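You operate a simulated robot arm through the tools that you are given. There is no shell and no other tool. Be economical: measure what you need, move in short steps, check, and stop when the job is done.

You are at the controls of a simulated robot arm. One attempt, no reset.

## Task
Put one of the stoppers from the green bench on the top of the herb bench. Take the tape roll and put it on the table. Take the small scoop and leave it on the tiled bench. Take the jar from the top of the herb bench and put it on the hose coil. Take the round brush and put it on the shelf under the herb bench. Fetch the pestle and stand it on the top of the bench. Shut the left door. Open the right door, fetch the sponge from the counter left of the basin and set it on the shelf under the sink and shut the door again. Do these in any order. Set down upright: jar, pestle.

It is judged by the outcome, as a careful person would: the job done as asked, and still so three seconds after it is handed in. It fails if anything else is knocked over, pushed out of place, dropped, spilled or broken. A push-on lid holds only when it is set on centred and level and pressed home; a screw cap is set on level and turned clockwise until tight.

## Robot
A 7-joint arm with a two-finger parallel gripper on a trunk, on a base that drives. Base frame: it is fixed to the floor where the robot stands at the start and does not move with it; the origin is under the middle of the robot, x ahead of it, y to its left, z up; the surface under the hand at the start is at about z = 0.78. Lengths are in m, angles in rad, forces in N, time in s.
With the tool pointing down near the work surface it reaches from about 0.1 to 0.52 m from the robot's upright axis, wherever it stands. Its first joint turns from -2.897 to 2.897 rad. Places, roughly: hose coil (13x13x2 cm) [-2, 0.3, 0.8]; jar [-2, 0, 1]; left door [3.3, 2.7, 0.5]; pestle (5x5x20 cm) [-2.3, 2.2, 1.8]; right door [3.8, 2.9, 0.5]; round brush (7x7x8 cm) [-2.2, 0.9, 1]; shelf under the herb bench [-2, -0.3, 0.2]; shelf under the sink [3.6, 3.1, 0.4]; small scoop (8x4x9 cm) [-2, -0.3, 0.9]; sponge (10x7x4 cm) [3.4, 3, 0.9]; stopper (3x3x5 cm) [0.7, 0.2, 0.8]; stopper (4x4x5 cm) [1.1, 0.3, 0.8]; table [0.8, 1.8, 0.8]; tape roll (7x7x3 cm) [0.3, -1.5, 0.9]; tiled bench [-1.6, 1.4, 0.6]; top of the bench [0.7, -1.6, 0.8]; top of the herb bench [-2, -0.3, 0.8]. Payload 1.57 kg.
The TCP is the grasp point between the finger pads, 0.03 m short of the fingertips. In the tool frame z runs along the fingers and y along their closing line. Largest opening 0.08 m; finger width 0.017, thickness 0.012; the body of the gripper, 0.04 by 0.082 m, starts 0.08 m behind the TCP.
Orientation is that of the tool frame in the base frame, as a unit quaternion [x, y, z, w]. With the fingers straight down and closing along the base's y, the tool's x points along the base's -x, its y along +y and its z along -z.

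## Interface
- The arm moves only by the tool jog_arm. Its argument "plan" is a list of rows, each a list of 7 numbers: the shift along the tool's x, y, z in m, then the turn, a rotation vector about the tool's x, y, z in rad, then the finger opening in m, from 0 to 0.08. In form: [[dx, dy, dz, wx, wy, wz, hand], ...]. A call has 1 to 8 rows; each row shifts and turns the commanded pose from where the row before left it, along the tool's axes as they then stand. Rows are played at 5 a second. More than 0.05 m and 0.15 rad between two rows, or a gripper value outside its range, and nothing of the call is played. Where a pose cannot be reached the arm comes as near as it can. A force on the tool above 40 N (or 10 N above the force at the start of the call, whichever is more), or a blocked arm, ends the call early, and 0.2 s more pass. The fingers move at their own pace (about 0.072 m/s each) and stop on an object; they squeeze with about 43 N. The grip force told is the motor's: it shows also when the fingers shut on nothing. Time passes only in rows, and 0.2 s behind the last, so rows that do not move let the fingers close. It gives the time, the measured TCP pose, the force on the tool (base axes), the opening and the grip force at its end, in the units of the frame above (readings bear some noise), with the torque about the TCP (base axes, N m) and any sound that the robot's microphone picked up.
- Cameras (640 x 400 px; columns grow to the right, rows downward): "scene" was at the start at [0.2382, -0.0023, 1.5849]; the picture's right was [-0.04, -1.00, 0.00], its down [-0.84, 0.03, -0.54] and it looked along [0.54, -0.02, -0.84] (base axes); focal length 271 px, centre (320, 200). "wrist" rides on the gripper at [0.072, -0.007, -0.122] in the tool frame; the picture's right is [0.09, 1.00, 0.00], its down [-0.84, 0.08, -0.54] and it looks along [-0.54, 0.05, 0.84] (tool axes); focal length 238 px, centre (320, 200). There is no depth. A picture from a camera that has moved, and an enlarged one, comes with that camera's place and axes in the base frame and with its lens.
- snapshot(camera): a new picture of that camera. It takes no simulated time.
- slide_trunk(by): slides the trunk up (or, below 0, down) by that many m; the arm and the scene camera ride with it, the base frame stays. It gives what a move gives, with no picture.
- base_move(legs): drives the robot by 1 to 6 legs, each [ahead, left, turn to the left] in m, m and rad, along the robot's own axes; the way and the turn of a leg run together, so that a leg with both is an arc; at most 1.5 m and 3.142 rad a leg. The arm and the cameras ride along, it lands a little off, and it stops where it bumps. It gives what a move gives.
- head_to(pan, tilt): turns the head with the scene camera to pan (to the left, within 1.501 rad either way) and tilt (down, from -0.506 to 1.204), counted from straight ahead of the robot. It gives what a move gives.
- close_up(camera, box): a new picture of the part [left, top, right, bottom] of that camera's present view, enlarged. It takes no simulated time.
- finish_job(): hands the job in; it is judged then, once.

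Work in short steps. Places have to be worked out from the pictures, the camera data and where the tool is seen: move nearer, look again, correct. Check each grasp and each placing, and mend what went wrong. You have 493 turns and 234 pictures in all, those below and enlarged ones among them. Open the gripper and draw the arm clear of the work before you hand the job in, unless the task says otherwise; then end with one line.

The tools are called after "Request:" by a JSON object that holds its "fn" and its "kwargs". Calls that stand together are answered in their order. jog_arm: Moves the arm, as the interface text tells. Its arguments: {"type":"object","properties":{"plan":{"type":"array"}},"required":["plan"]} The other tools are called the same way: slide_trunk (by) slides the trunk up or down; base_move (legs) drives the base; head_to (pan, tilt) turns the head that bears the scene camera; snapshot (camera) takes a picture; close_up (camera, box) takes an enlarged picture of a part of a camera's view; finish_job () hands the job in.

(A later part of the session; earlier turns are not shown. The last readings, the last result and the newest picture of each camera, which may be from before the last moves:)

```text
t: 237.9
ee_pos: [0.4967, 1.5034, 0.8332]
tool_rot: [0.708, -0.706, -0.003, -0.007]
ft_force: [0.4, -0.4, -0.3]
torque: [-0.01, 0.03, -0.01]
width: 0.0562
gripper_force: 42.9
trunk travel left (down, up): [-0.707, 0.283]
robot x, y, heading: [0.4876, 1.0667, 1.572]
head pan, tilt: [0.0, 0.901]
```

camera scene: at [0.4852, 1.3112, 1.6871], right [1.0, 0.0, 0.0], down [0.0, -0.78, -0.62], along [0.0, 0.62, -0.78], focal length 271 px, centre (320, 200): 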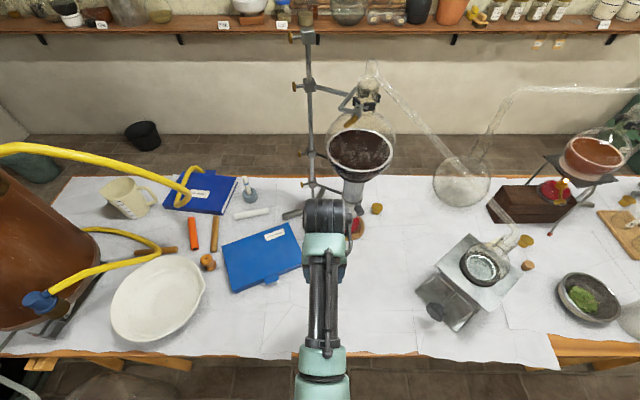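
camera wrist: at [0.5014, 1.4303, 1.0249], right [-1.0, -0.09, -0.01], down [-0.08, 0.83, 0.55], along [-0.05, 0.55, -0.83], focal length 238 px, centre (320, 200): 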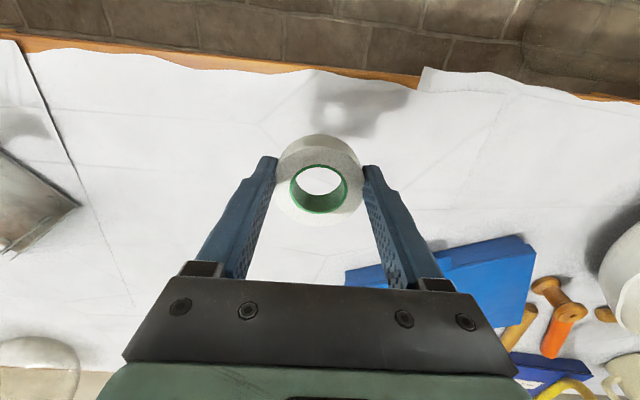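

Request:
{"fn": "jog_arm", "kwargs": {"plan": [[0, 0, 0.005, 0, 0, 0, 0.05], [0, 0, 0.005, 0, 0, 0, 0.05], [0, 0, 0.004, 0, 0, 0, 0.05], [0, 0, 0.004, 0, 0, 0, 0.05], [0, 0, 0.003, 0, 0, 0, 0.05], [0, 0, 0.003, 0, 0, 0, 0.05]]}}

Request:
{"fn": "snapshot", "kwargs": {"camera": "wrist"}}

```text
t: 239.3
ee_pos: [0.4956, 1.5038, 0.8082]
tool_rot: [0.708, -0.707, -0.003, -0.008]
ft_force: [0.0, -0.1, -0.5]
torque: [0.01, -0.02, 0.03]
width: 0.0565
gripper_force: 43.0
trunk travel left (down, up): [-0.707, 0.283]
robot x, y, heading: [0.4864, 1.0678, 1.577]
head pan, tilt: [0.0, 0.901]
```

```text
135 pictures are left
camera wrist: at [0.5024, 1.4313, 0.9311], right [-1.0, -0.09, -0.01], down [-0.08, 0.83, 0.55], along [-0.05, 0.55, -0.83], focal length 238 px, centre (320, 200)
```

wrist: 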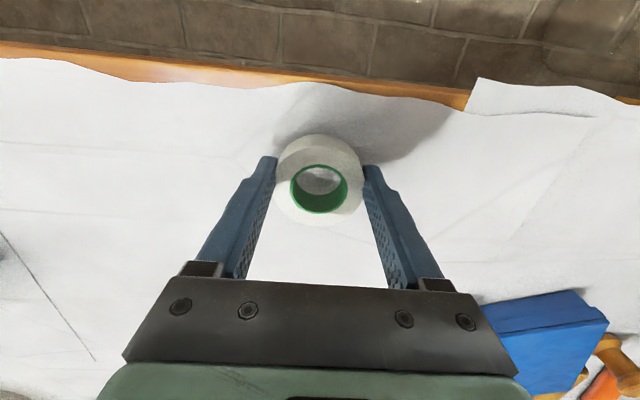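

The paper/table edge is at y≈1.46, too close; move 5 cm farther onto the table before lowering.

Request:
{"fn": "jog_arm", "kwargs": {"plan": [[-0.03, 0, 0, 0, 0, 0, 0.05], [-0.03, 0, 0, 0, 0, 0, 0.05], [0, 0, 0.004, 0, 0, 0, 0.05], [0, 0, 0.004, 0, 0, 0, 0.05], [0, 0, 0.004, 0, 0, 0, 0.05], [0, 0, 0.004, 0, 0, 0, 0.05], [0, 0, 0.004, 0, 0, 0, 0.05]]}}

Request:
{"fn": "snapshot", "kwargs": {"camera": "wrist"}}

```text
t: 240.9
ee_pos: [0.4961, 1.5645, 0.7949]
tool_rot: [0.708, -0.706, -0.005, -0.01]
ft_force: [-0.4, -6.1, 27.4]
torque: [-0.56, 0.37, 0.06]
width: 0.0562
gripper_force: 43.0
trunk travel left (down, up): [-0.707, 0.283]
robot x, y, heading: [0.4887, 1.0663, 1.573]
head pan, tilt: [0.0, 0.901]
```

```text
134 pictures are left
camera wrist: at [0.502, 1.4915, 0.9159], right [-1.0, -0.09, -0.01], down [-0.08, 0.83, 0.56], along [-0.05, 0.56, -0.83], focal length 238 px, centre (320, 200)
```

wrist: 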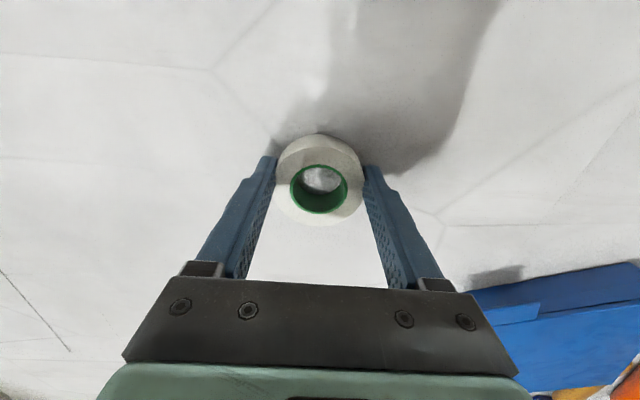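

Contact at 0.795 (27 N). Ease 3 mm, release and rise.

Request:
{"fn": "jog_arm", "kwargs": {"plan": [[0, 0, -0.004, 0, 0, 0, 0.05], [0, 0, 0, 0, 0, 0, 0.065], [0, 0, 0, 0, 0, 0, 0.08], [0, 0, 0, 0, 0, 0, 0.08], [0, 0, -0.04, 0, 0, 0, 0.08], [0, 0, -0.045, 0, 0, 0, 0.08], [0, 0, -0.045, 0, 0, 0, 0.08]]}}

Request:
{"fn": "snapshot", "kwargs": {"camera": "wrist"}}

```text
t: 242.5
ee_pos: [0.4946, 1.5631, 0.924]
tool_rot: [0.708, -0.706, -0.002, -0.005]
ft_force: [0.3, -0.9, 0.0]
torque: [0.0, -0.01, 0.0]
width: 0.08
gripper_force: 0.0
trunk travel left (down, up): [-0.707, 0.283]
robot x, y, heading: [0.4856, 1.0673, 1.575]
head pan, tilt: [0.0, 0.901]
```

```text
133 pictures are left
camera wrist: at [0.5001, 1.4907, 1.0445], right [-1.0, -0.09, -0.01], down [-0.08, 0.83, 0.55], along [-0.05, 0.55, -0.83], focal length 238 px, centre (320, 200)
```

wrist: 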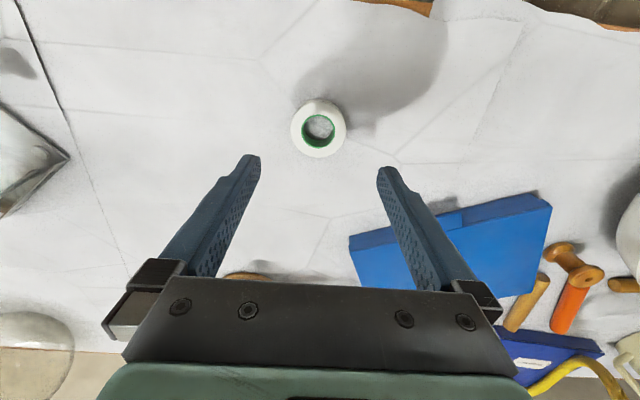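

Tape roll lies on the table. Next the sink: raise, back into the corridor, turn to +x and drive.

Request:
{"fn": "slide_trunk", "kwargs": {"by": 0.22}}

Request:
{"fn": "base_move", "kwargs": {"legs": [[-0.17, 0, 0], [0, 0, -1.57], [1.4, 0, 0]]}}

Request:
{"fn": "head_to", "kwargs": {"pan": 0.6, "tilt": 0.5}}

Request:
{"fn": "snapshot", "kwargs": {"camera": "scene"}}

```text
t: 244.8
ee_pos: [0.4955, 1.5639, 1.1424]
tool_rot: [0.708, -0.706, -0.003, -0.006]
ft_force: [-0.5, 0.6, 0.1]
torque: [0.0, 0.0, 0.02]
width: 0.08
gripper_force: 0.1
trunk travel left (down, up): [-0.927, 0.063]
robot x, y, heading: [0.4837, 1.0668, 1.573]
head pan, tilt: [0.0, 0.901]
```

```text
t: 256.7
ee_pos: [2.3803, 0.8959, 1.143]
tool_rot: [-0.003, 1.0, -0.002, 0.007]
ft_force: [0.3, -0.3, 0.1]
torque: [-0.01, 0.01, -0.02]
width: 0.0803
gripper_force: 0.0
trunk travel left (down, up): [-0.927, 0.063]
robot x, y, heading: [1.8801, 0.9018, 0.007]
head pan, tilt: [0.0, 0.901]
```

```text
t: 257.7
ee_pos: [2.3782, 0.8973, 1.1414]
tool_rot: [-0.003, 1.0, -0.002, 0.006]
ft_force: [-1.3, -0.3, 0.6]
torque: [0.03, 0.02, 0.0]
width: 0.0797
gripper_force: 0.0
trunk travel left (down, up): [-0.927, 0.063]
robot x, y, heading: [1.8805, 0.8993, 0.009]
head pan, tilt: [0.6, 0.499]
```

```text
132 pictures are left
camera scene: at [2.1239, 0.9543, 1.7209], right [0.57, -0.82, 0.0], down [-0.39, -0.27, -0.88], along [0.72, 0.5, -0.48], focal length 271 px, centre (320, 200)
```

scene: 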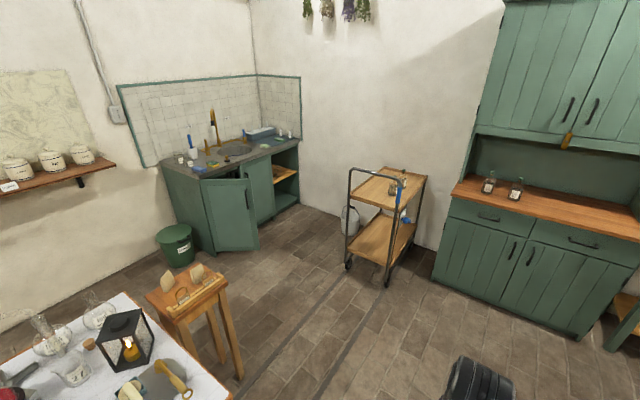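

Request:
{"fn": "close_up", "kwargs": {"camera": "scene", "box": [140, 90, 320, 270]}}

```text
2.22 times, centred on (230, 180) of scene
camera zoom: at [2.1239, 0.9543, 1.7209], right [0.57, -0.82, 0.0], down [-0.39, -0.27, -0.88], along [0.72, 0.5, -0.48], focal length 603 px, centre (520, 244)
```

zoom: 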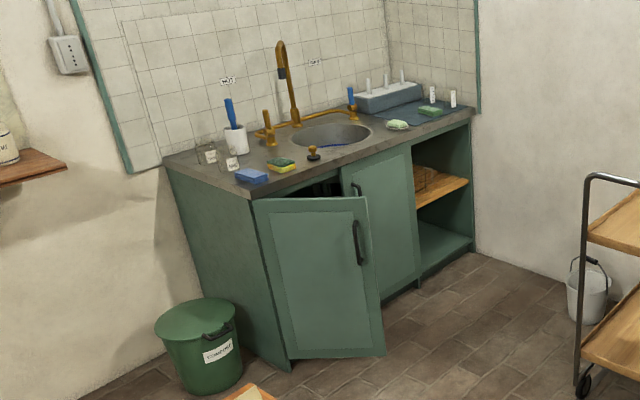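

The left door is ajar ~45°, right door closed with its handle on the left; the yellow-green sponge at (3.38,2.93) matches the listed one. Drive to about (3.25,1.75) facing the cabinet.

Request:
{"fn": "base_move", "kwargs": {"legs": [[1.37, 0, 0], [0, 0, 1.56], [0.85, 0, 0]]}}

Request:
{"fn": "head_to", "kwargs": {"pan": 0.0, "tilt": 0.6}}

Request:
{"fn": "snapshot", "kwargs": {"camera": "scene"}}

```text
t: 272.3
ee_pos: [3.2651, 2.2568, 1.1426]
tool_rot: [-0.701, 0.713, 0.003, 0.007]
ft_force: [0.0, 0.1, 0.6]
torque: [0.01, -0.02, -0.02]
width: 0.0801
gripper_force: 0.0
trunk travel left (down, up): [-0.927, 0.063]
robot x, y, heading: [3.247, 1.7574, 1.554]
head pan, tilt: [0.6, 0.499]
```

```text
t: 273.3
ee_pos: [3.265, 2.2575, 1.1427]
tool_rot: [-0.701, 0.713, 0.003, 0.007]
ft_force: [-0.3, 1.0, 0.4]
torque: [-0.06, 0.01, -0.03]
width: 0.08
gripper_force: 0.0
trunk travel left (down, up): [-0.927, 0.063]
robot x, y, heading: [3.2478, 1.762, 1.554]
head pan, tilt: [0.0, 0.6]
```

```text
130 pictures are left
camera scene: at [3.2514, 2.0178, 1.7119], right [1.0, -0.02, 0.0], down [-0.01, -0.56, -0.83], along [0.01, 0.83, -0.56], focal length 271 px, centre (320, 200)
```

scene: 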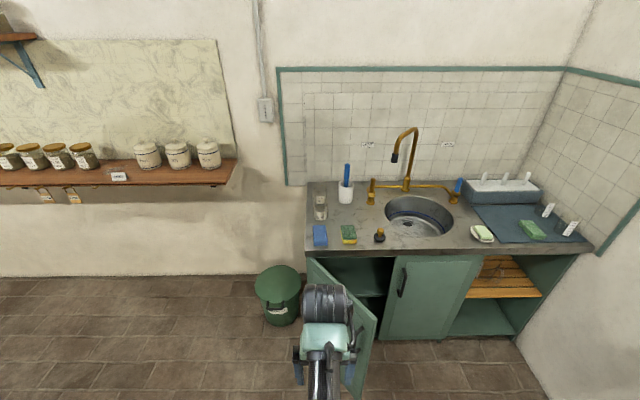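

Left door free edge ≈(3.46,2.59), hinge ≈(3.2,2.87); front plane y≈2.87. Make the tool horizontal, fingers closed.

Request:
{"fn": "jog_arm", "kwargs": {"plan": [[0, 0, 0, 0, -0.148, 0, 0.0], [0, 0, 0, 0, -0.148, 0, 0.0], [0, 0, 0, 0, -0.148, 0, 0.0], [0, 0, 0, 0, -0.148, 0, 0.0], [0, 0, 0, 0, -0.148, 0, 0.0]]}}

Request:
{"fn": "jog_arm", "kwargs": {"plan": [[0, 0, 0, 0, -0.148, 0, 0.0], [0, 0, 0, 0, -0.148, 0, 0.0], [0, 0, 0, 0, -0.148, 0, 0.0], [0, 0, 0, 0, -0.148, 0, 0.0], [0, 0, 0, 0, -0.148, 0, 0.0], [0, 0, 0, 0, 0, 0, 0.0]]}}

Request:
{"fn": "snapshot", "kwargs": {"camera": "scene"}}

```text
t: 274.5
ee_pos: [3.2655, 2.2554, 1.1424]
tool_rot: [-0.652, 0.663, 0.257, 0.264]
ft_force: [0.2, -0.3, -0.3]
torque: [0.0, 0.02, 0.0]
width: 0.0001
gripper_force: 20.8
trunk travel left (down, up): [-0.927, 0.063]
robot x, y, heading: [3.2517, 1.7586, 1.549]
head pan, tilt: [0.0, 0.6]
```

```text
t: 275.9
ee_pos: [3.2653, 2.2568, 1.1421]
tool_rot: [-0.516, 0.522, 0.475, 0.486]
ft_force: [-0.2, -0.6, 0.9]
torque: [0.0, 0.0, 0.0]
width: 0.0002
gripper_force: 21.1
trunk travel left (down, up): [-0.927, 0.063]
robot x, y, heading: [3.2488, 1.7619, 1.554]
head pan, tilt: [0.0, 0.6]
```

```text
129 pictures are left
camera scene: at [3.2515, 2.0178, 1.7119], right [1.0, -0.02, 0.0], down [-0.01, -0.56, -0.83], along [0.01, 0.82, -0.56], focal length 271 px, centre (320, 200)
```

scene: 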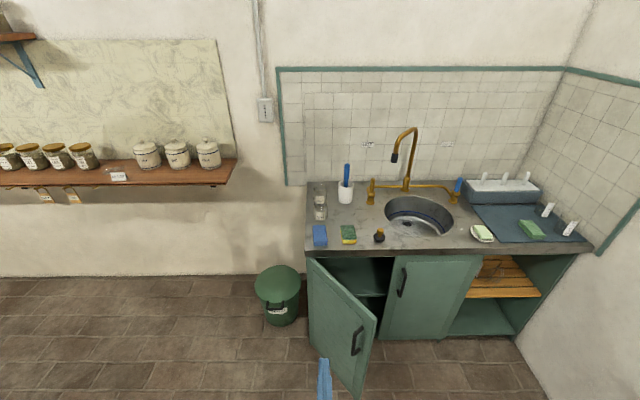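

Tool is horizontal. Lower to z≈0.45 and shift right to x≈3.42.

Request:
{"fn": "slide_trunk", "kwargs": {"by": -0.4}}

Request:
{"fn": "slide_trunk", "kwargs": {"by": -0.29}}

Request:
{"fn": "base_move", "kwargs": {"legs": [[0.2, -0.15, 0.015]]}}

Request:
{"fn": "head_to", "kwargs": {"pan": 0.0, "tilt": 0.7}}

Request:
{"fn": "snapshot", "kwargs": {"camera": "scene"}}

```text
t: 279.8
ee_pos: [3.2665, 2.2576, 0.742]
tool_rot: [-0.516, 0.521, 0.475, 0.486]
ft_force: [0.2, -0.4, -0.5]
torque: [-0.02, 0.02, 0.01]
width: 0.0001
gripper_force: 21.6
trunk travel left (down, up): [-0.527, 0.463]
robot x, y, heading: [3.2486, 1.7625, 1.554]
head pan, tilt: [0.0, 0.6]
```

```text
t: 282.7
ee_pos: [3.2657, 2.2566, 0.453]
tool_rot: [-0.516, 0.522, 0.475, 0.486]
ft_force: [0.0, -0.1, -0.1]
torque: [-0.03, 0.01, 0.02]
width: 0.0
gripper_force: 21.4
trunk travel left (down, up): [-0.237, 0.753]
robot x, y, heading: [3.2512, 1.7607, 1.553]
head pan, tilt: [0.0, 0.6]
```

```text
t: 284.5
ee_pos: [3.411, 2.4531, 0.4526]
tool_rot: [0.519, -0.518, -0.479, -0.483]
ft_force: [-0.3, 0.1, 0.2]
torque: [-0.02, -0.02, 0.0]
width: 0.0
gripper_force: 21.1
trunk travel left (down, up): [-0.237, 0.753]
robot x, y, heading: [3.3978, 1.9566, 1.569]
head pan, tilt: [0.0, 0.6]
```

```text
t: 285.2
ee_pos: [3.4108, 2.4532, 0.4532]
tool_rot: [-0.519, 0.519, 0.477, 0.483]
ft_force: [0.4, -0.9, 0.3]
torque: [0.0, 0.0, -0.01]
width: 0.0
gripper_force: 20.9
trunk travel left (down, up): [-0.237, 0.753]
robot x, y, heading: [3.3999, 1.9548, 1.571]
head pan, tilt: [0.0, 0.7]
```

```text
128 pictures are left
camera scene: at [3.3996, 2.2106, 1.0132], right [1.0, 0.0, 0.0], down [0.0, -0.64, -0.77], along [0.0, 0.77, -0.64], focal length 271 px, centre (320, 200)
```

scene: 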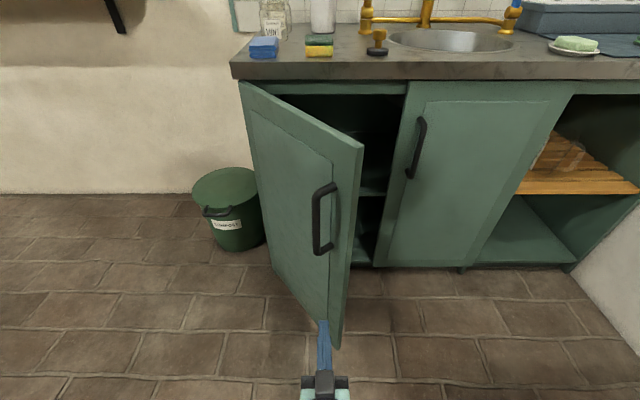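

Push by driving ahead 0.2 m, then check.

Request:
{"fn": "base_move", "kwargs": {"legs": [[0.2, 0, 0]]}}

Request:
{"fn": "snapshot", "kwargs": {"camera": "scene"}}

```text
t: 286.8
ee_pos: [3.4105, 2.6519, 0.4524]
tool_rot: [0.519, -0.518, -0.478, -0.483]
ft_force: [0.6, 0.7, -0.4]
torque: [0.01, 0.02, 0.01]
width: 0.0
gripper_force: 20.8
trunk travel left (down, up): [-0.237, 0.753]
robot x, y, heading: [3.4037, 2.155, 1.572]
head pan, tilt: [0.0, 0.7]
```

```text
127 pictures are left
camera scene: at [3.3998, 2.4088, 1.0132], right [1.0, 0.0, 0.0], down [0.0, -0.64, -0.77], along [0.0, 0.77, -0.64], focal length 271 px, centre (320, 200)
```

scene: 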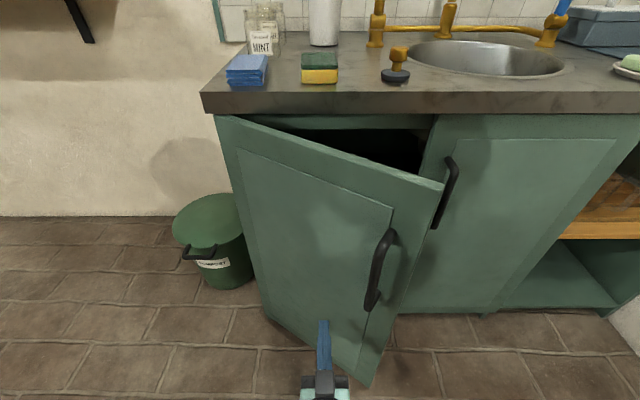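

The door is closing. Drive ahead another 0.14 m.

Request:
{"fn": "base_move", "kwargs": {"legs": [[0.14, 0, 0]]}}

Request:
{"fn": "snapshot", "kwargs": {"camera": "scene"}}

```text
t: 288.1
ee_pos: [3.411, 2.7905, 0.4527]
tool_rot: [0.519, -0.518, -0.479, -0.483]
ft_force: [0.6, 0.7, -0.3]
torque: [-0.04, 0.0, 0.02]
width: 0.0003
gripper_force: 21.5
trunk travel left (down, up): [-0.237, 0.753]
robot x, y, heading: [3.4016, 2.2922, 1.57]
head pan, tilt: [0.0, 0.7]
```

```text
126 pictures are left
camera scene: at [3.4004, 2.5483, 1.0132], right [1.0, 0.0, 0.0], down [0.0, -0.64, -0.77], along [0.0, 0.77, -0.64], focal length 271 px, centre (320, 200)
```

scene: 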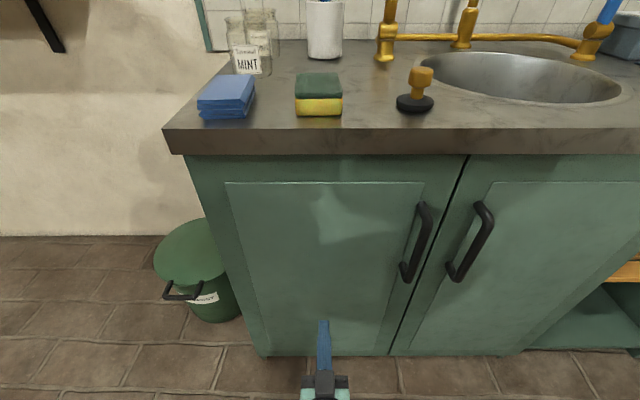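

Almost shut; press on gently by jogs until force.

Request:
{"fn": "jog_arm", "kwargs": {"plan": [[0, 0, 0.008, 0, 0, 0, 0], [0, 0, 0.008, 0, 0, 0, 0], [0, 0, 0.008, 0, 0, 0, 0], [0, 0, 0.008, 0, 0, 0, 0], [0, 0, 0.008, 0, 0, 0, 0], [0, 0, 0.008, 0, 0, 0, 0]]}}

Request:
{"fn": "snapshot", "kwargs": {"camera": "scene"}}

```text
t: 289.5
ee_pos: [3.4099, 2.8391, 0.45]
tool_rot: [0.52, -0.517, -0.479, -0.482]
ft_force: [-0.2, -0.2, -0.6]
torque: [0.03, -0.01, 0.03]
width: 0.0001
gripper_force: 20.9
trunk travel left (down, up): [-0.237, 0.753]
robot x, y, heading: [3.3996, 2.2947, 1.569]
head pan, tilt: [0.0, 0.7]
```

```text
125 pictures are left
camera scene: at [3.4004, 2.5484, 1.0132], right [1.0, 0.0, 0.0], down [0.0, -0.64, -0.76], along [0.0, 0.76, -0.64], focal length 271 px, centre (320, 200)
```

scene: 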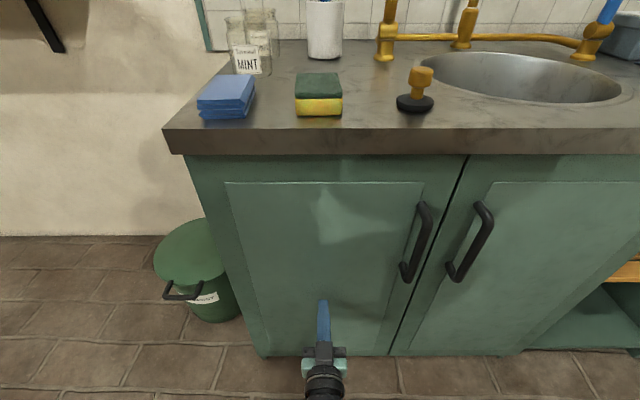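

Request:
{"fn": "jog_arm", "kwargs": {"plan": [[0, 0, 0.007, 0, 0, 0, 0], [0, 0, 0.007, 0, 0, 0, 0], [0, 0, 0.007, 0, 0, 0, 0], [0, 0, 0.007, 0, 0, 0, 0], [0, 0, 0.007, 0, 0, 0, 0]]}}

Request:
{"fn": "close_up", "kwargs": {"camera": "scene", "box": [160, 130, 560, 380]}}

```text
t: 290.3
ee_pos: [3.4119, 2.8535, 0.4471]
tool_rot: [0.519, -0.518, -0.478, -0.483]
ft_force: [0.0, -8.9, 3.6]
torque: [0.18, -0.03, 0.04]
width: 0.0003
gripper_force: 21.5
trunk travel left (down, up): [-0.237, 0.753]
robot x, y, heading: [3.3999, 2.2929, 1.565]
head pan, tilt: [0.0, 0.7]
stopped in row 3: the force on the tool passed its limit at 55 N (the readings are from after the stop); the commanded pose is now the measured one
```

```text
1.60 times, centred on (360, 255) of scene
camera zoom: at [3.4004, 2.5474, 1.0134], right [1.0, 0.0, 0.0], down [0.0, -0.64, -0.77], along [0.0, 0.77, -0.64], focal length 434 px, centre (256, 112)
```

zoom: 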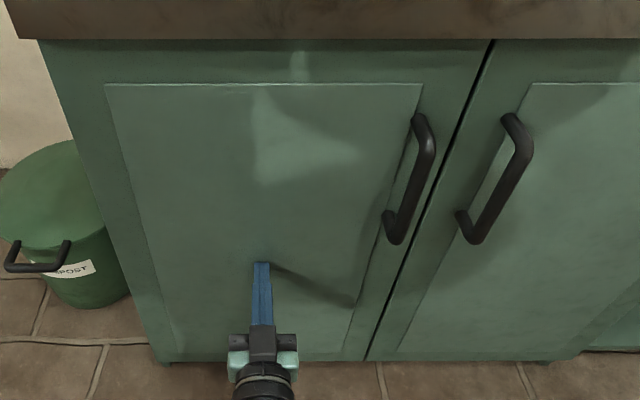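

Left door is shut (firm contact at y≈2.884). Back off, then line up with the right door's handle at x≈3.637, z≈0.67.

Request:
{"fn": "base_move", "kwargs": {"legs": [[-0.15, 0, 0], [0, -0.226, 0]]}}

Request:
{"fn": "slide_trunk", "kwargs": {"by": 0.22}}

Request:
{"fn": "jog_arm", "kwargs": {"plan": [[0, 0, 0, 0, 0, 0, 0.06], [0, 0, 0, 0, 0, 0, 0.06], [0, 0, 0, 0, 0, 0, 0.06]]}}

Request:
{"fn": "snapshot", "kwargs": {"camera": "scene"}}

Request:
{"fn": "snapshot", "kwargs": {"camera": "wrist"}}

```text
t: 292.9
ee_pos: [3.6341, 2.7052, 0.4462]
tool_rot: [0.52, -0.518, -0.478, -0.482]
ft_force: [-0.3, 0.2, -0.2]
torque: [-0.03, -0.03, 0.02]
width: 0.0002
gripper_force: 21.7
trunk travel left (down, up): [-0.237, 0.753]
robot x, y, heading: [3.6268, 2.1463, 1.569]
head pan, tilt: [0.0, 0.7]
```

```text
t: 295.2
ee_pos: [3.6331, 2.7062, 0.666]
tool_rot: [0.52, -0.518, -0.478, -0.482]
ft_force: [-0.4, 0.0, 0.0]
torque: [-0.01, 0.01, 0.02]
width: 0.0
gripper_force: 21.0
trunk travel left (down, up): [-0.457, 0.533]
robot x, y, heading: [3.6207, 2.1419, 1.566]
head pan, tilt: [0.0, 0.7]
```

```text
t: 296.1
ee_pos: [3.6331, 2.7056, 0.666]
tool_rot: [0.52, -0.518, -0.478, -0.482]
ft_force: [0.3, 0.0, 0.2]
torque: [-0.02, 0.06, -0.02]
width: 0.0601
gripper_force: 0.1
trunk travel left (down, up): [-0.457, 0.533]
robot x, y, heading: [3.6266, 2.1444, 1.567]
head pan, tilt: [0.0, 0.7]
```

```text
123 pictures are left
camera scene: at [3.6227, 2.3993, 1.2332], right [1.0, 0.0, 0.0], down [0.0, -0.64, -0.76], along [0.0, 0.76, -0.64], focal length 271 px, centre (320, 200)
```

scene: 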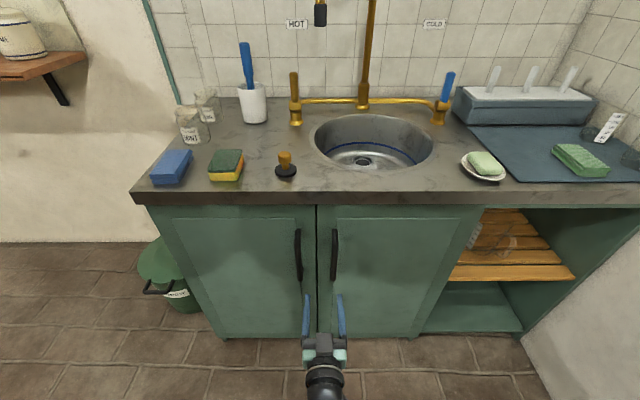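

```text
122 pictures are left
camera wrist: at [3.6399, 2.5798, 0.6045], right [-1.0, 0.0, -0.1], down [-0.08, -0.48, 0.88], along [-0.05, 0.88, 0.47], focal length 238 px, centre (320, 200)
```

wrist: 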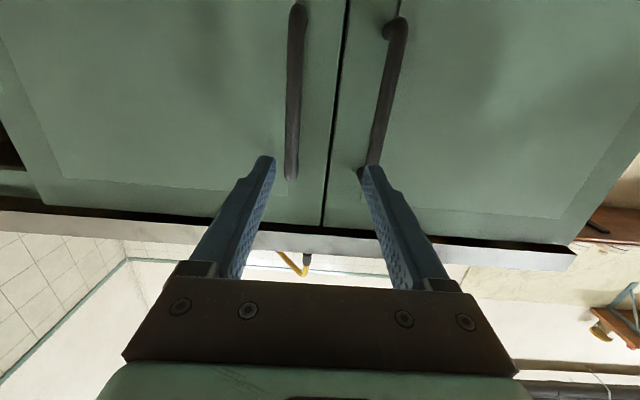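

Handle is at x≈3.662, z 0.56–0.75. Shift 2.8 cm right and approach 10 cm.

Request:
{"fn": "jog_arm", "kwargs": {"plan": [[0, -0.028, 0, 0, 0, 0, 0.06], [0, 0, 0.04, 0, 0, 0, 0.06], [0, 0, 0.04, 0, 0, 0, 0.06], [0, 0, 0.02, 0, 0, 0, 0.06], [0, 0, 0, 0, 0, 0, 0.06]]}}

Request:
{"fn": "snapshot", "kwargs": {"camera": "wrist"}}

```text
t: 297.2
ee_pos: [3.6591, 2.8079, 0.66]
tool_rot: [0.52, -0.518, -0.479, -0.482]
ft_force: [0.1, 0.6, 0.1]
torque: [0.01, 0.02, 0.0]
width: 0.0601
gripper_force: 0.0
trunk travel left (down, up): [-0.457, 0.533]
robot x, y, heading: [3.6216, 2.1469, 1.57]
head pan, tilt: [0.0, 0.7]
```

```text
121 pictures are left
camera wrist: at [3.6662, 2.6809, 0.5979], right [-1.0, 0.0, -0.1], down [-0.08, -0.48, 0.88], along [-0.05, 0.88, 0.47], focal length 238 px, centre (320, 200)
```

wrist: 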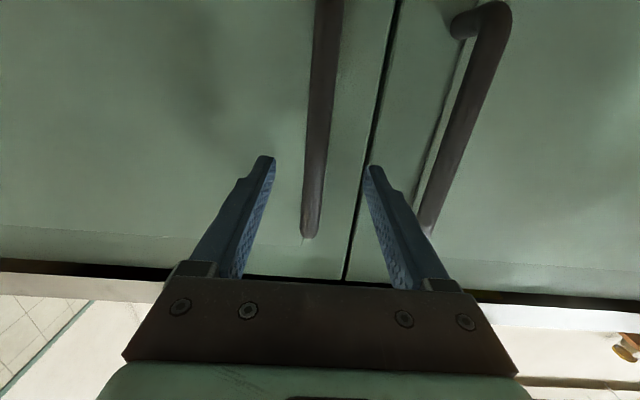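

Centred. Advance 1.8 cm and close on the handle.

Request:
{"fn": "jog_arm", "kwargs": {"plan": [[0, 0, 0.009, 0, 0, 0, 0.06], [0, 0, 0.009, 0, 0, 0, 0.06], [0, 0, 0, 0, 0, 0, 0.03], [0, 0, 0, 0, 0, 0, 0.0], [0, 0, 0, 0, 0, 0, 0.0], [0, 0, 0, 0, 0, 0, 0.0]]}}

Request:
{"fn": "snapshot", "kwargs": {"camera": "wrist"}}

```text
t: 298.6
ee_pos: [3.6634, 2.8228, 0.6577]
tool_rot: [-0.519, 0.52, 0.477, 0.482]
ft_force: [8.9, 1.3, -0.5]
torque: [-0.01, 0.13, -0.21]
width: 0.0157
gripper_force: 31.4
trunk travel left (down, up): [-0.457, 0.533]
robot x, y, heading: [3.6221, 2.144, 1.565]
head pan, tilt: [0.0, 0.7]
```

```text
120 pictures are left
camera wrist: at [3.669, 2.6974, 0.5957], right [-1.0, 0.0, -0.1], down [-0.08, -0.47, 0.88], along [-0.05, 0.88, 0.47], focal length 238 px, centre (320, 200)
```

wrist: 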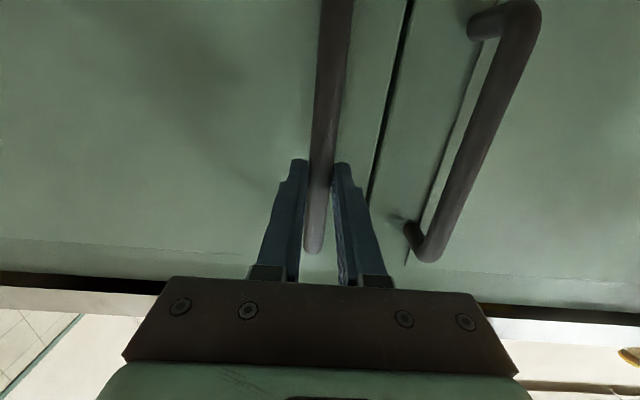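

Handle gripped. Pull back along the door's arc ~12 cm.

Request:
{"fn": "jog_arm", "kwargs": {"plan": [[0, 0, -0.02, 0, 0, 0, 0], [0, -0.001, -0.025, 0, 0, 0, 0], [0, -0.003, -0.025, 0, 0, 0, 0], [0, -0.006, -0.025, 0, 0, 0, 0], [0, -0.007, -0.025, 0, 0, 0, 0]]}}

Request:
{"fn": "snapshot", "kwargs": {"camera": "scene"}}

```text
t: 299.7
ee_pos: [3.6864, 2.7294, 0.6583]
tool_rot: [-0.516, 0.532, 0.465, 0.484]
ft_force: [3.3, 0.5, -3.0]
torque: [-0.36, 0.11, -0.26]
width: 0.0157
gripper_force: 31.6
trunk travel left (down, up): [-0.457, 0.533]
robot x, y, heading: [3.624, 2.1463, 1.57]
head pan, tilt: [0.0, 0.7]
stopped in row 5: the force on the tool passed its limit at 42 N (the readings are from after the stop); the commanded pose is now the measured one
```

```text
119 pictures are left
camera scene: at [3.6228, 2.3993, 1.2334], right [1.0, 0.0, 0.0], down [0.0, -0.64, -0.77], along [0.0, 0.77, -0.64], focal length 271 px, centre (320, 200)
```

scene: 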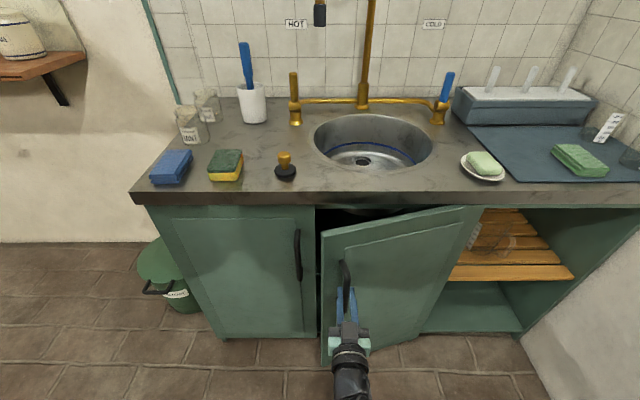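

Door opened ~16°. Continue pulling while yawing the hand with the door.

Request:
{"fn": "jog_arm", "kwargs": {"plan": [[0, 0, 0, -0.1, 0, 0, 0], [0, -0.004, -0.022, -0.1, 0, 0, 0], [0, -0.003, -0.024, -0.09, 0, 0, 0], [0, -0.003, -0.024, -0.08, 0, 0, 0], [0, -0.003, -0.024, -0.07, 0, 0, 0], [0, -0.003, -0.024, -0.07, 0, 0, 0]]}}

Request:
{"fn": "snapshot", "kwargs": {"camera": "scene"}}

```text
t: 300.5
ee_pos: [3.7128, 2.6848, 0.6599]
tool_rot: [0.576, -0.471, -0.523, -0.416]
ft_force: [3.6, 1.9, -5.9]
torque: [-0.55, -0.71, -0.3]
width: 0.016
gripper_force: 31.4
trunk travel left (down, up): [-0.457, 0.533]
robot x, y, heading: [3.6238, 2.1438, 1.566]
head pan, tilt: [0.0, 0.7]
stopped in row 4: the force on the tool passed its limit at 43 N (the readings are from after the stop); the commanded pose is now the measured one
```

```text
118 pictures are left
camera scene: at [3.6236, 2.3995, 1.2334], right [1.0, -0.01, 0.0], down [0.0, -0.64, -0.77], along [0.0, 0.77, -0.64], focal length 271 px, centre (320, 200)
```

scene: 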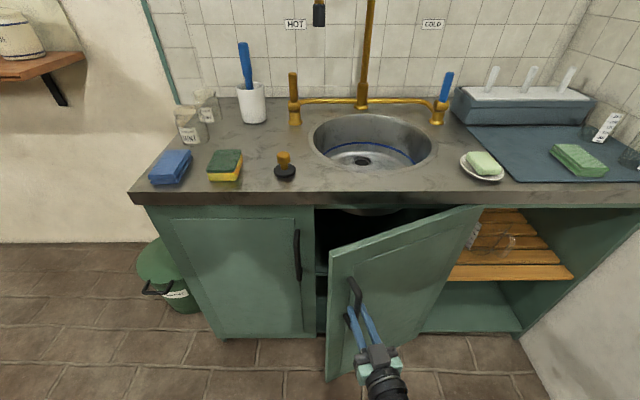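

Pull limits trip at ~43 N; the door is open ~28°. Release, retract and then push its inner face to swing it wide.

Request:
{"fn": "jog_arm", "kwargs": {"plan": [[0, 0, 0, 0, 0, 0, 0.04], [0, 0, 0, 0, 0, 0, 0.06], [0, 0, -0.04, 0, 0, 0, 0.06], [0, 0, -0.04, 0, 0, 0, 0.06], [0, 0.03, -0.03, 0.13, 0, 0, 0.0], [0, 0.04, 0, 0.14, 0, 0, 0.0], [0, 0.04, 0, 0, 0, 0, 0.0]]}}

Request:
{"fn": "snapshot", "kwargs": {"camera": "scene"}}

```text
t: 302.1
ee_pos: [3.6263, 2.5714, 0.6704]
tool_rot: [-0.514, 0.537, 0.458, 0.488]
ft_force: [0.2, 0.6, -1.0]
torque: [-0.01, -0.02, 0.01]
width: 0.0
gripper_force: 21.3
trunk travel left (down, up): [-0.457, 0.533]
robot x, y, heading: [3.6218, 2.1489, 1.573]
head pan, tilt: [0.0, 0.7]
```

```text
117 pictures are left
camera scene: at [3.624, 2.3997, 1.2332], right [1.0, 0.0, 0.0], down [0.0, -0.64, -0.76], along [0.0, 0.76, -0.64], focal length 271 px, centre (320, 200)
```

scene: 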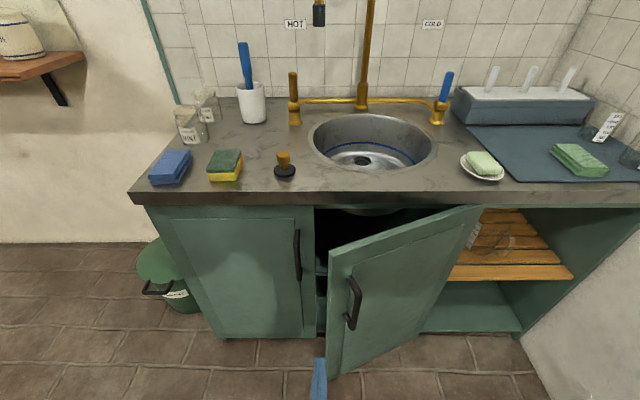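

Free edge is now at ≈(3.65,2.745). Go below the handles (z≈0.48) and insert the closed fingers left of the edge.

Request:
{"fn": "slide_trunk", "kwargs": {"by": -0.19}}

Request:
{"fn": "jog_arm", "kwargs": {"plan": [[0, 0.013, 0, 0.03, 0, 0, 0.0], [0, 0, 0.045, 0, 0, 0, 0.0], [0, 0, 0.045, 0, 0, 0, 0.0], [0, 0, 0.045, 0, 0, 0, 0.0], [0, 0, 0.04, 0, 0, 0, 0.0], [0, 0, 0, 0, 0, 0, 0.0]]}}

Request:
{"fn": "snapshot", "kwargs": {"camera": "scene"}}

```text
t: 304.2
ee_pos: [3.6255, 2.5719, 0.4817]
tool_rot: [-0.514, 0.536, 0.459, 0.488]
ft_force: [-0.1, -0.2, 0.4]
torque: [0.01, -0.01, 0.02]
width: 0.0001
gripper_force: 21.5
trunk travel left (down, up): [-0.267, 0.723]
robot x, y, heading: [3.6221, 2.1462, 1.564]
head pan, tilt: [0.0, 0.7]
```

```text
t: 305.6
ee_pos: [3.6283, 2.7421, 0.4628]
tool_rot: [-0.507, 0.542, 0.451, 0.495]
ft_force: [-1.8, 0.3, 0.3]
torque: [0.0, 0.03, -0.07]
width: 0.0
gripper_force: 21.6
out of reach, approached as far as the arm can: row 5
trunk travel left (down, up): [-0.267, 0.723]
robot x, y, heading: [3.6234, 2.1437, 1.563]
head pan, tilt: [0.0, 0.7]
```

```text
116 pictures are left
camera scene: at [3.6242, 2.3997, 1.0432], right [1.0, -0.01, 0.0], down [0.0, -0.64, -0.76], along [0.0, 0.76, -0.64], focal length 271 px, centre (320, 200)
```

scene: 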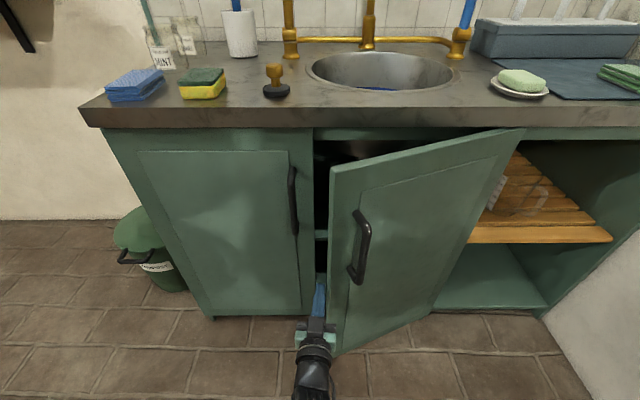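

The fingers are beside the free edge. Drive 5 cm ahead, then sweep right.

Request:
{"fn": "base_move", "kwargs": {"legs": [[0.05, 0, 0]]}}

Request:
{"fn": "jog_arm", "kwargs": {"plan": [[0, -0.025, 0, 0, 0, 0, 0.0], [0, -0.025, 0, 0, 0, 0, 0.0], [0, -0.025, 0, 0, 0, 0, 0.0], [0, -0.025, 0, 0, 0, 0, 0.0]]}}

Request:
{"fn": "snapshot", "kwargs": {"camera": "scene"}}

```text
t: 306.5
ee_pos: [3.6279, 2.7914, 0.465]
tool_rot: [-0.505, 0.543, 0.451, 0.496]
ft_force: [0.4, 0.2, 0.4]
torque: [0.02, 0.02, 0.02]
width: 0.0001
gripper_force: 21.3
trunk travel left (down, up): [-0.267, 0.723]
robot x, y, heading: [3.6234, 2.1916, 1.566]
head pan, tilt: [0.0, 0.7]
```

```text
t: 307.0
ee_pos: [3.6298, 2.7891, 0.4653]
tool_rot: [-0.513, 0.537, 0.461, 0.486]
ft_force: [-1.6, -0.4, -0.7]
torque: [0.0, -0.01, -0.08]
width: 0.0001
gripper_force: 21.1
trunk travel left (down, up): [-0.267, 0.723]
robot x, y, heading: [3.6229, 2.1897, 1.566]
head pan, tilt: [0.0, 0.7]
stopped in row 2: the force on the tool passed its limit at 50 N (the readings are from after the stop); the commanded pose is now the measured one
```

```text
115 pictures are left
camera scene: at [3.6233, 2.4486, 1.0431], right [1.0, 0.0, 0.0], down [0.0, -0.64, -0.76], along [0.0, 0.76, -0.64], focal length 271 px, centre (320, 200)
```

scene: 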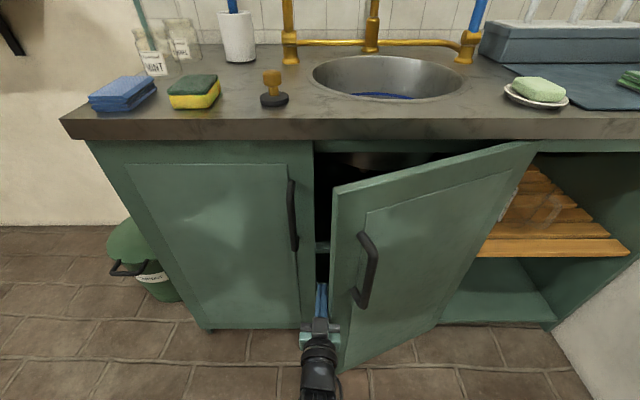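

Fast sweeps spike the force. Try a slow sweep right with slight retreat.

Request:
{"fn": "jog_arm", "kwargs": {"plan": [[0, -0.006, 0, 0, 0, 0, 0.0], [0, -0.006, 0, 0, 0, 0, 0.0], [0, -0.006, 0, 0, 0, 0, 0.0], [0, -0.006, 0, 0, 0, 0, 0.0], [0, -0.006, 0, 0, 0, 0, 0.0], [0, -0.006, 0, 0, 0, 0, 0.0]]}}

```text
t: 307.8
ee_pos: [3.6302, 2.7888, 0.4632]
tool_rot: [-0.52, 0.531, 0.468, 0.478]
ft_force: [-0.6, -0.3, -0.3]
torque: [0.03, -0.04, -0.03]
width: 0.0001
gripper_force: 21.2
trunk travel left (down, up): [-0.267, 0.723]
robot x, y, heading: [3.6226, 2.1912, 1.573]
head pan, tilt: [0.0, 0.7]
stopped in row 3: the force on the tool passed its limit at 43 N (the readings are from after the stop); the commanded pose is now the measured one
```

The finger is pushing the door's end face. Hook instead: yaw the fingers clockwise so the tip gets behind the inner face.

Request:
{"fn": "jog_arm", "kwargs": {"plan": [[0, 0.008, 0, 0.14, 0, 0, 0.0], [0, 0.004, 0, 0.14, 0, 0, 0.0], [0, 0.004, 0, 0.14, 0, 0, 0.0], [0, 0, 0, 0.14, 0, 0, 0.0], [0, 0, 0.02, 0, 0, 0, 0.0], [0, 0, 0.02, 0, 0, 0, 0.0]]}}

Request:
{"fn": "snapshot", "kwargs": {"camera": "scene"}}

```text
t: 309.1
ee_pos: [3.6368, 2.8231, 0.4591]
tool_rot: [-0.367, 0.64, 0.303, 0.603]
ft_force: [-0.6, -0.3, 0.0]
torque: [-0.01, -0.03, 0.04]
width: 0.0003
gripper_force: 21.4
trunk travel left (down, up): [-0.267, 0.723]
robot x, y, heading: [3.6258, 2.1955, 1.565]
head pan, tilt: [0.0, 0.7]
```

```text
114 pictures are left
camera scene: at [3.6222, 2.4483, 1.0432], right [1.0, 0.0, 0.0], down [0.0, -0.64, -0.76], along [0.0, 0.76, -0.64], focal length 271 px, centre (320, 200)
```

scene: 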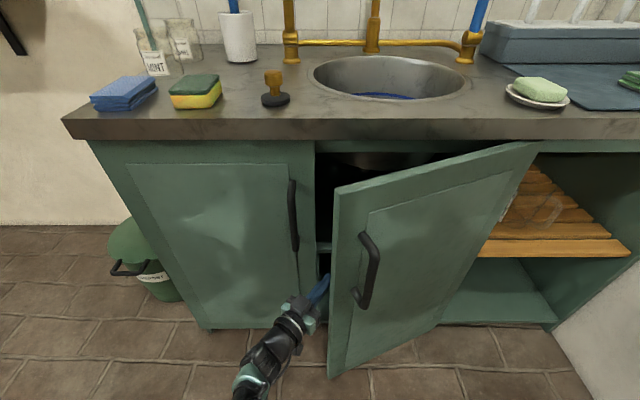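

The tip is behind the door edge. Now sweep along −tool y to push it open.

Request:
{"fn": "jog_arm", "kwargs": {"plan": [[0, -0.015, 0, 0, 0, 0, 0.0], [0, -0.015, 0, 0, 0, 0, 0.0], [0, -0.015, 0, 0, 0, 0, 0.0], [0, -0.015, 0, 0, 0, 0, 0.0], [0, -0.015, 0, 0, 0, 0, 0.0], [0, -0.015, 0, 0, 0, 0, 0.0]]}}

Request:
{"fn": "snapshot", "kwargs": {"camera": "scene"}}

```text
t: 310.2
ee_pos: [3.6722, 2.7936, 0.4612]
tool_rot: [-0.374, 0.638, 0.311, 0.597]
ft_force: [-0.8, 0.0, -0.3]
torque: [0.0, -0.03, -0.12]
width: 0.0002
gripper_force: 21.4
trunk travel left (down, up): [-0.267, 0.723]
robot x, y, heading: [3.623, 2.1891, 1.568]
head pan, tilt: [0.0, 0.7]
stopped in row 5: the force on the tool passed its limit at 48 N (the readings are from after the stop); the commanded pose is now the measured one
```

```text
113 pictures are left
camera scene: at [3.6212, 2.448, 1.0432], right [1.0, 0.0, 0.0], down [0.0, -0.64, -0.76], along [0.0, 0.76, -0.64], focal length 271 px, centre (320, 200)
```

scene: 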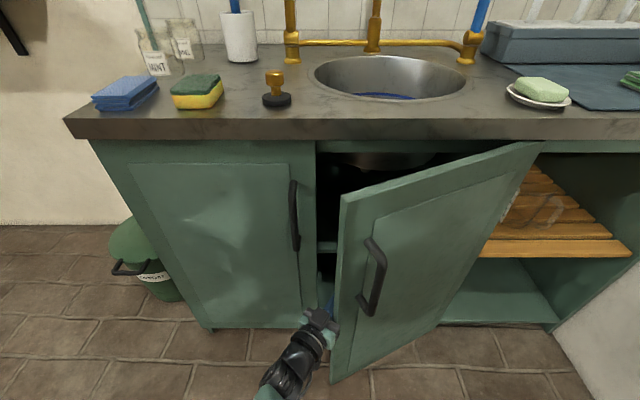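

The door moved a bit. Use base motion to drag it open instead: back and right.

Request:
{"fn": "base_move", "kwargs": {"legs": [[-0.07, -0.07, 0]]}}

Request:
{"fn": "snapshot", "kwargs": {"camera": "scene"}}

```text
t: 311.1
ee_pos: [3.6795, 2.7758, 0.4607]
tool_rot: [-0.381, 0.636, 0.317, 0.591]
ft_force: [-1.0, -0.1, -0.8]
torque: [0.04, -0.02, -0.05]
width: 0.0002
gripper_force: 21.7
trunk travel left (down, up): [-0.267, 0.723]
robot x, y, heading: [3.6426, 2.171, 1.578]
head pan, tilt: [0.0, 0.7]
stopped in leg 1: the force on the tool passed its limit at 49 N (the readings are from after the stop); the commanded pose is now the measured one
```

```text
112 pictures are left
camera scene: at [3.6411, 2.427, 1.0432], right [1.0, 0.0, 0.0], down [0.0, -0.64, -0.76], along [0.0, 0.76, -0.64], focal length 271 px, centre (320, 200)
```

scene: 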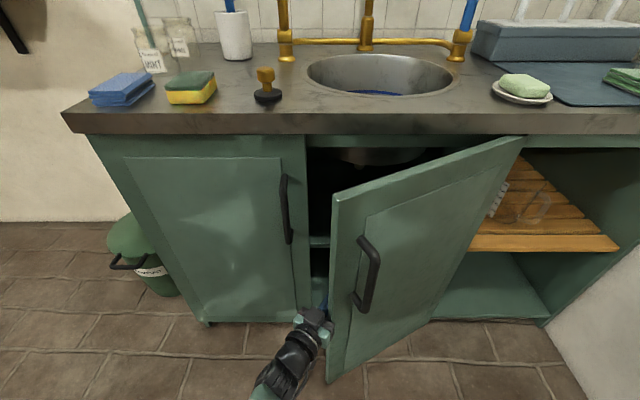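

Test whether it's damping or blockage: a very slow sweep.

Request:
{"fn": "jog_arm", "kwargs": {"plan": [[0, -0.003, 0, 0, 0, 0, 0.0], [0, -0.003, 0, 0, 0, 0, 0.0], [0, -0.003, 0, 0, 0, 0, 0.0], [0, -0.003, 0, 0, 0, 0, 0.0], [0, -0.003, 0, 0, 0, 0, 0.0], [0, -0.003, 0, 0, 0, 0, 0.0], [0, -0.003, 0, 0, 0, 0, 0.0], [0, -0.003, 0, 0, 0, 0, 0.0]]}}

Request:
{"fn": "snapshot", "kwargs": {"camera": "wrist"}}

```text
t: 312.1
ee_pos: [3.6813, 2.7711, 0.4601]
tool_rot: [-0.388, 0.635, 0.322, 0.586]
ft_force: [-1.7, 0.1, 0.2]
torque: [0.04, -0.02, -0.09]
width: 0.0003
gripper_force: 21.5
trunk travel left (down, up): [-0.267, 0.723]
robot x, y, heading: [3.6459, 2.1695, 1.574]
head pan, tilt: [0.0, 0.7]
stopped in row 5: the force on the tool passed its limit at 42 N (the readings are from after the stop); the commanded pose is now the measured one
```

```text
111 pictures are left
camera wrist: at [3.6252, 2.6558, 0.4026], right [-0.87, 0.48, -0.14], down [-0.32, -0.33, 0.89], along [0.38, 0.81, 0.44], focal length 238 px, centre (320, 200)
```

wrist: 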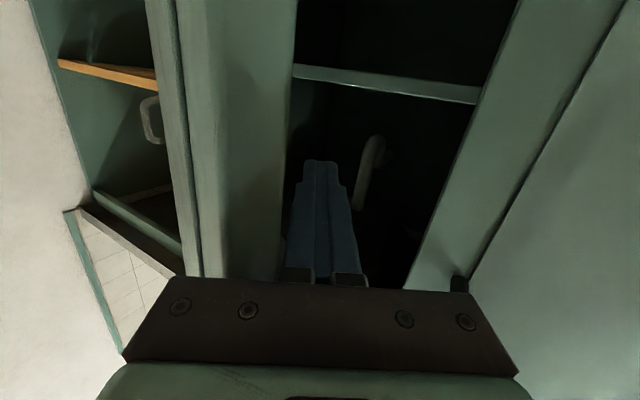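

Take a close look at the contact region.

Request:
{"fn": "close_up", "kwargs": {"camera": "scene", "box": [260, 180, 420, 390]}}

```text
1.90 times, centred on (340, 285) of scene
camera zoom: at [3.6404, 2.4267, 1.0432], right [1.0, 0.0, 0.0], down [0.0, -0.64, -0.76], along [0.0, 0.76, -0.64], focal length 517 px, centre (282, 38)
```

zoom: 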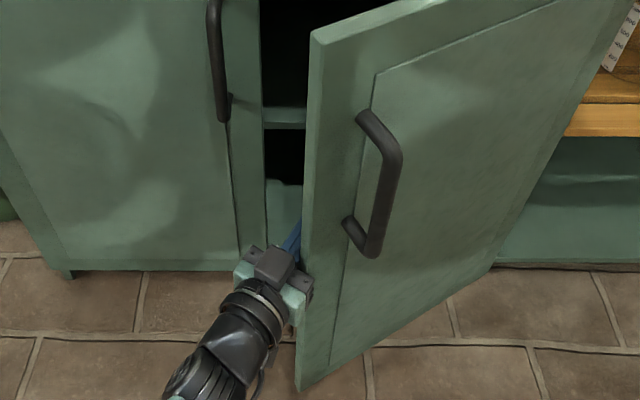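

The gripper body is bearing on the door's end face. Retract ~4.5 cm so only the fingertips hook behind the edge, then push.

Request:
{"fn": "jog_arm", "kwargs": {"plan": [[0, 0.012, 0, 0, 0, 0, 0.0], [0, 0, -0.025, 0.1, 0, 0, 0.0], [0, 0, -0.02, 0.1, 0, 0, 0.0], [0, -0.012, 0, 0, 0, 0, 0.0], [0, -0.012, 0, 0, 0, 0, 0.0], [0, -0.012, 0, 0, 0, 0, 0.0], [0, -0.012, 0, 0, 0, 0, 0.0], [0, -0.012, 0, 0, 0, 0, 0.0]]}}

Request:
{"fn": "close_up", "kwargs": {"camera": "scene", "box": [260, 180, 420, 390]}}

```text
t: 313.9
ee_pos: [3.6907, 2.7001, 0.4686]
tool_rot: [-0.326, 0.664, 0.256, 0.622]
ft_force: [0.2, 0.7, 0.5]
torque: [0.03, 0.02, -0.03]
width: 0.0002
gripper_force: 21.2
trunk travel left (down, up): [-0.267, 0.723]
robot x, y, heading: [3.643, 2.1732, 1.577]
head pan, tilt: [0.0, 0.7]
```

```text
1.90 times, centred on (340, 285) of scene
camera zoom: at [3.6403, 2.4267, 1.0432], right [1.0, 0.0, 0.0], down [0.0, -0.64, -0.76], along [0.0, 0.76, -0.64], focal length 517 px, centre (282, 38)
```

zoom: 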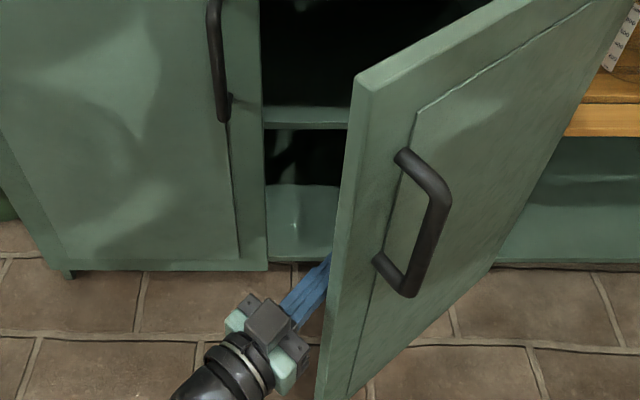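

That works. Continue the sweep.

Request:
{"fn": "jog_arm", "kwargs": {"plan": [[0, -0.02, 0, 0, 0, 0, 0.0], [0, -0.02, 0, 0, 0, 0, 0.0], [0, -0.02, 0, 0, 0, 0, 0.0], [0, -0.02, 0, 0, 0, 0, 0.0], [0, -0.02, 0, 0, 0, 0, 0.0]]}}

Request:
{"fn": "snapshot", "kwargs": {"camera": "scene"}}

```text
t: 315.1
ee_pos: [3.7667, 2.6346, 0.4744]
tool_rot: [-0.326, 0.664, 0.257, 0.622]
ft_force: [0.3, 0.1, 0.9]
torque: [-0.03, -0.02, -0.01]
width: 0.0002
gripper_force: 21.3
trunk travel left (down, up): [-0.267, 0.723]
robot x, y, heading: [3.6427, 2.1736, 1.576]
head pan, tilt: [0.0, 0.7]
```

```text
108 pictures are left
camera scene: at [3.6403, 2.4267, 1.0432], right [1.0, 0.0, 0.0], down [0.0, -0.64, -0.76], along [0.0, 0.76, -0.64], focal length 271 px, centre (320, 200)
```

scene: 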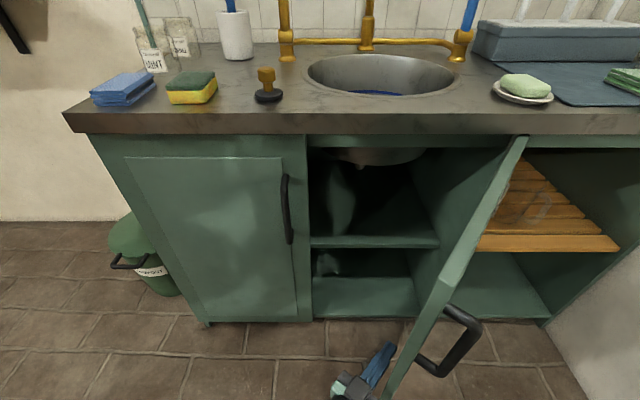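

Door ~60° open; the shelf inside is at z≈0.43–0.5. Push it further in +x.

Request:
{"fn": "jog_arm", "kwargs": {"plan": [[0, -0.018, 0.01, 0, 0, 0, 0.0], [0, -0.018, 0.01, 0, 0, 0, 0.0], [0, -0.018, 0.01, 0, 0, 0, 0.0], [0, -0.018, 0.01, 0, 0, 0, 0.0], [0, -0.018, 0.01, 0, 0, 0, 0.0], [0, -0.018, 0.01, 0, 0, 0, 0.0]]}}

Request:
{"fn": "snapshot", "kwargs": {"camera": "scene"}}

```text
t: 316.1
ee_pos: [3.8374, 2.6198, 0.4748]
tool_rot: [-0.325, 0.665, 0.259, 0.62]
ft_force: [0.2, -1.0, -0.4]
torque: [0.04, 0.0, 0.05]
width: 0.0
gripper_force: 21.2
trunk travel left (down, up): [-0.267, 0.723]
robot x, y, heading: [3.6436, 2.1711, 1.58]
head pan, tilt: [0.0, 0.7]
stopped in row 4: the force on the tool passed its limit at 55 N (the readings are from after the stop); the commanded pose is now the measured one
```

```text
107 pictures are left
camera scene: at [3.6402, 2.427, 1.043], right [1.0, 0.01, 0.0], down [0.0, -0.64, -0.76], along [0.0, 0.76, -0.64], focal length 271 px, centre (320, 200)
```

scene: 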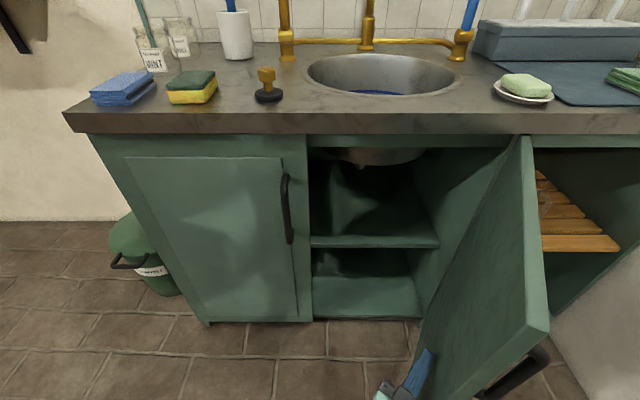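

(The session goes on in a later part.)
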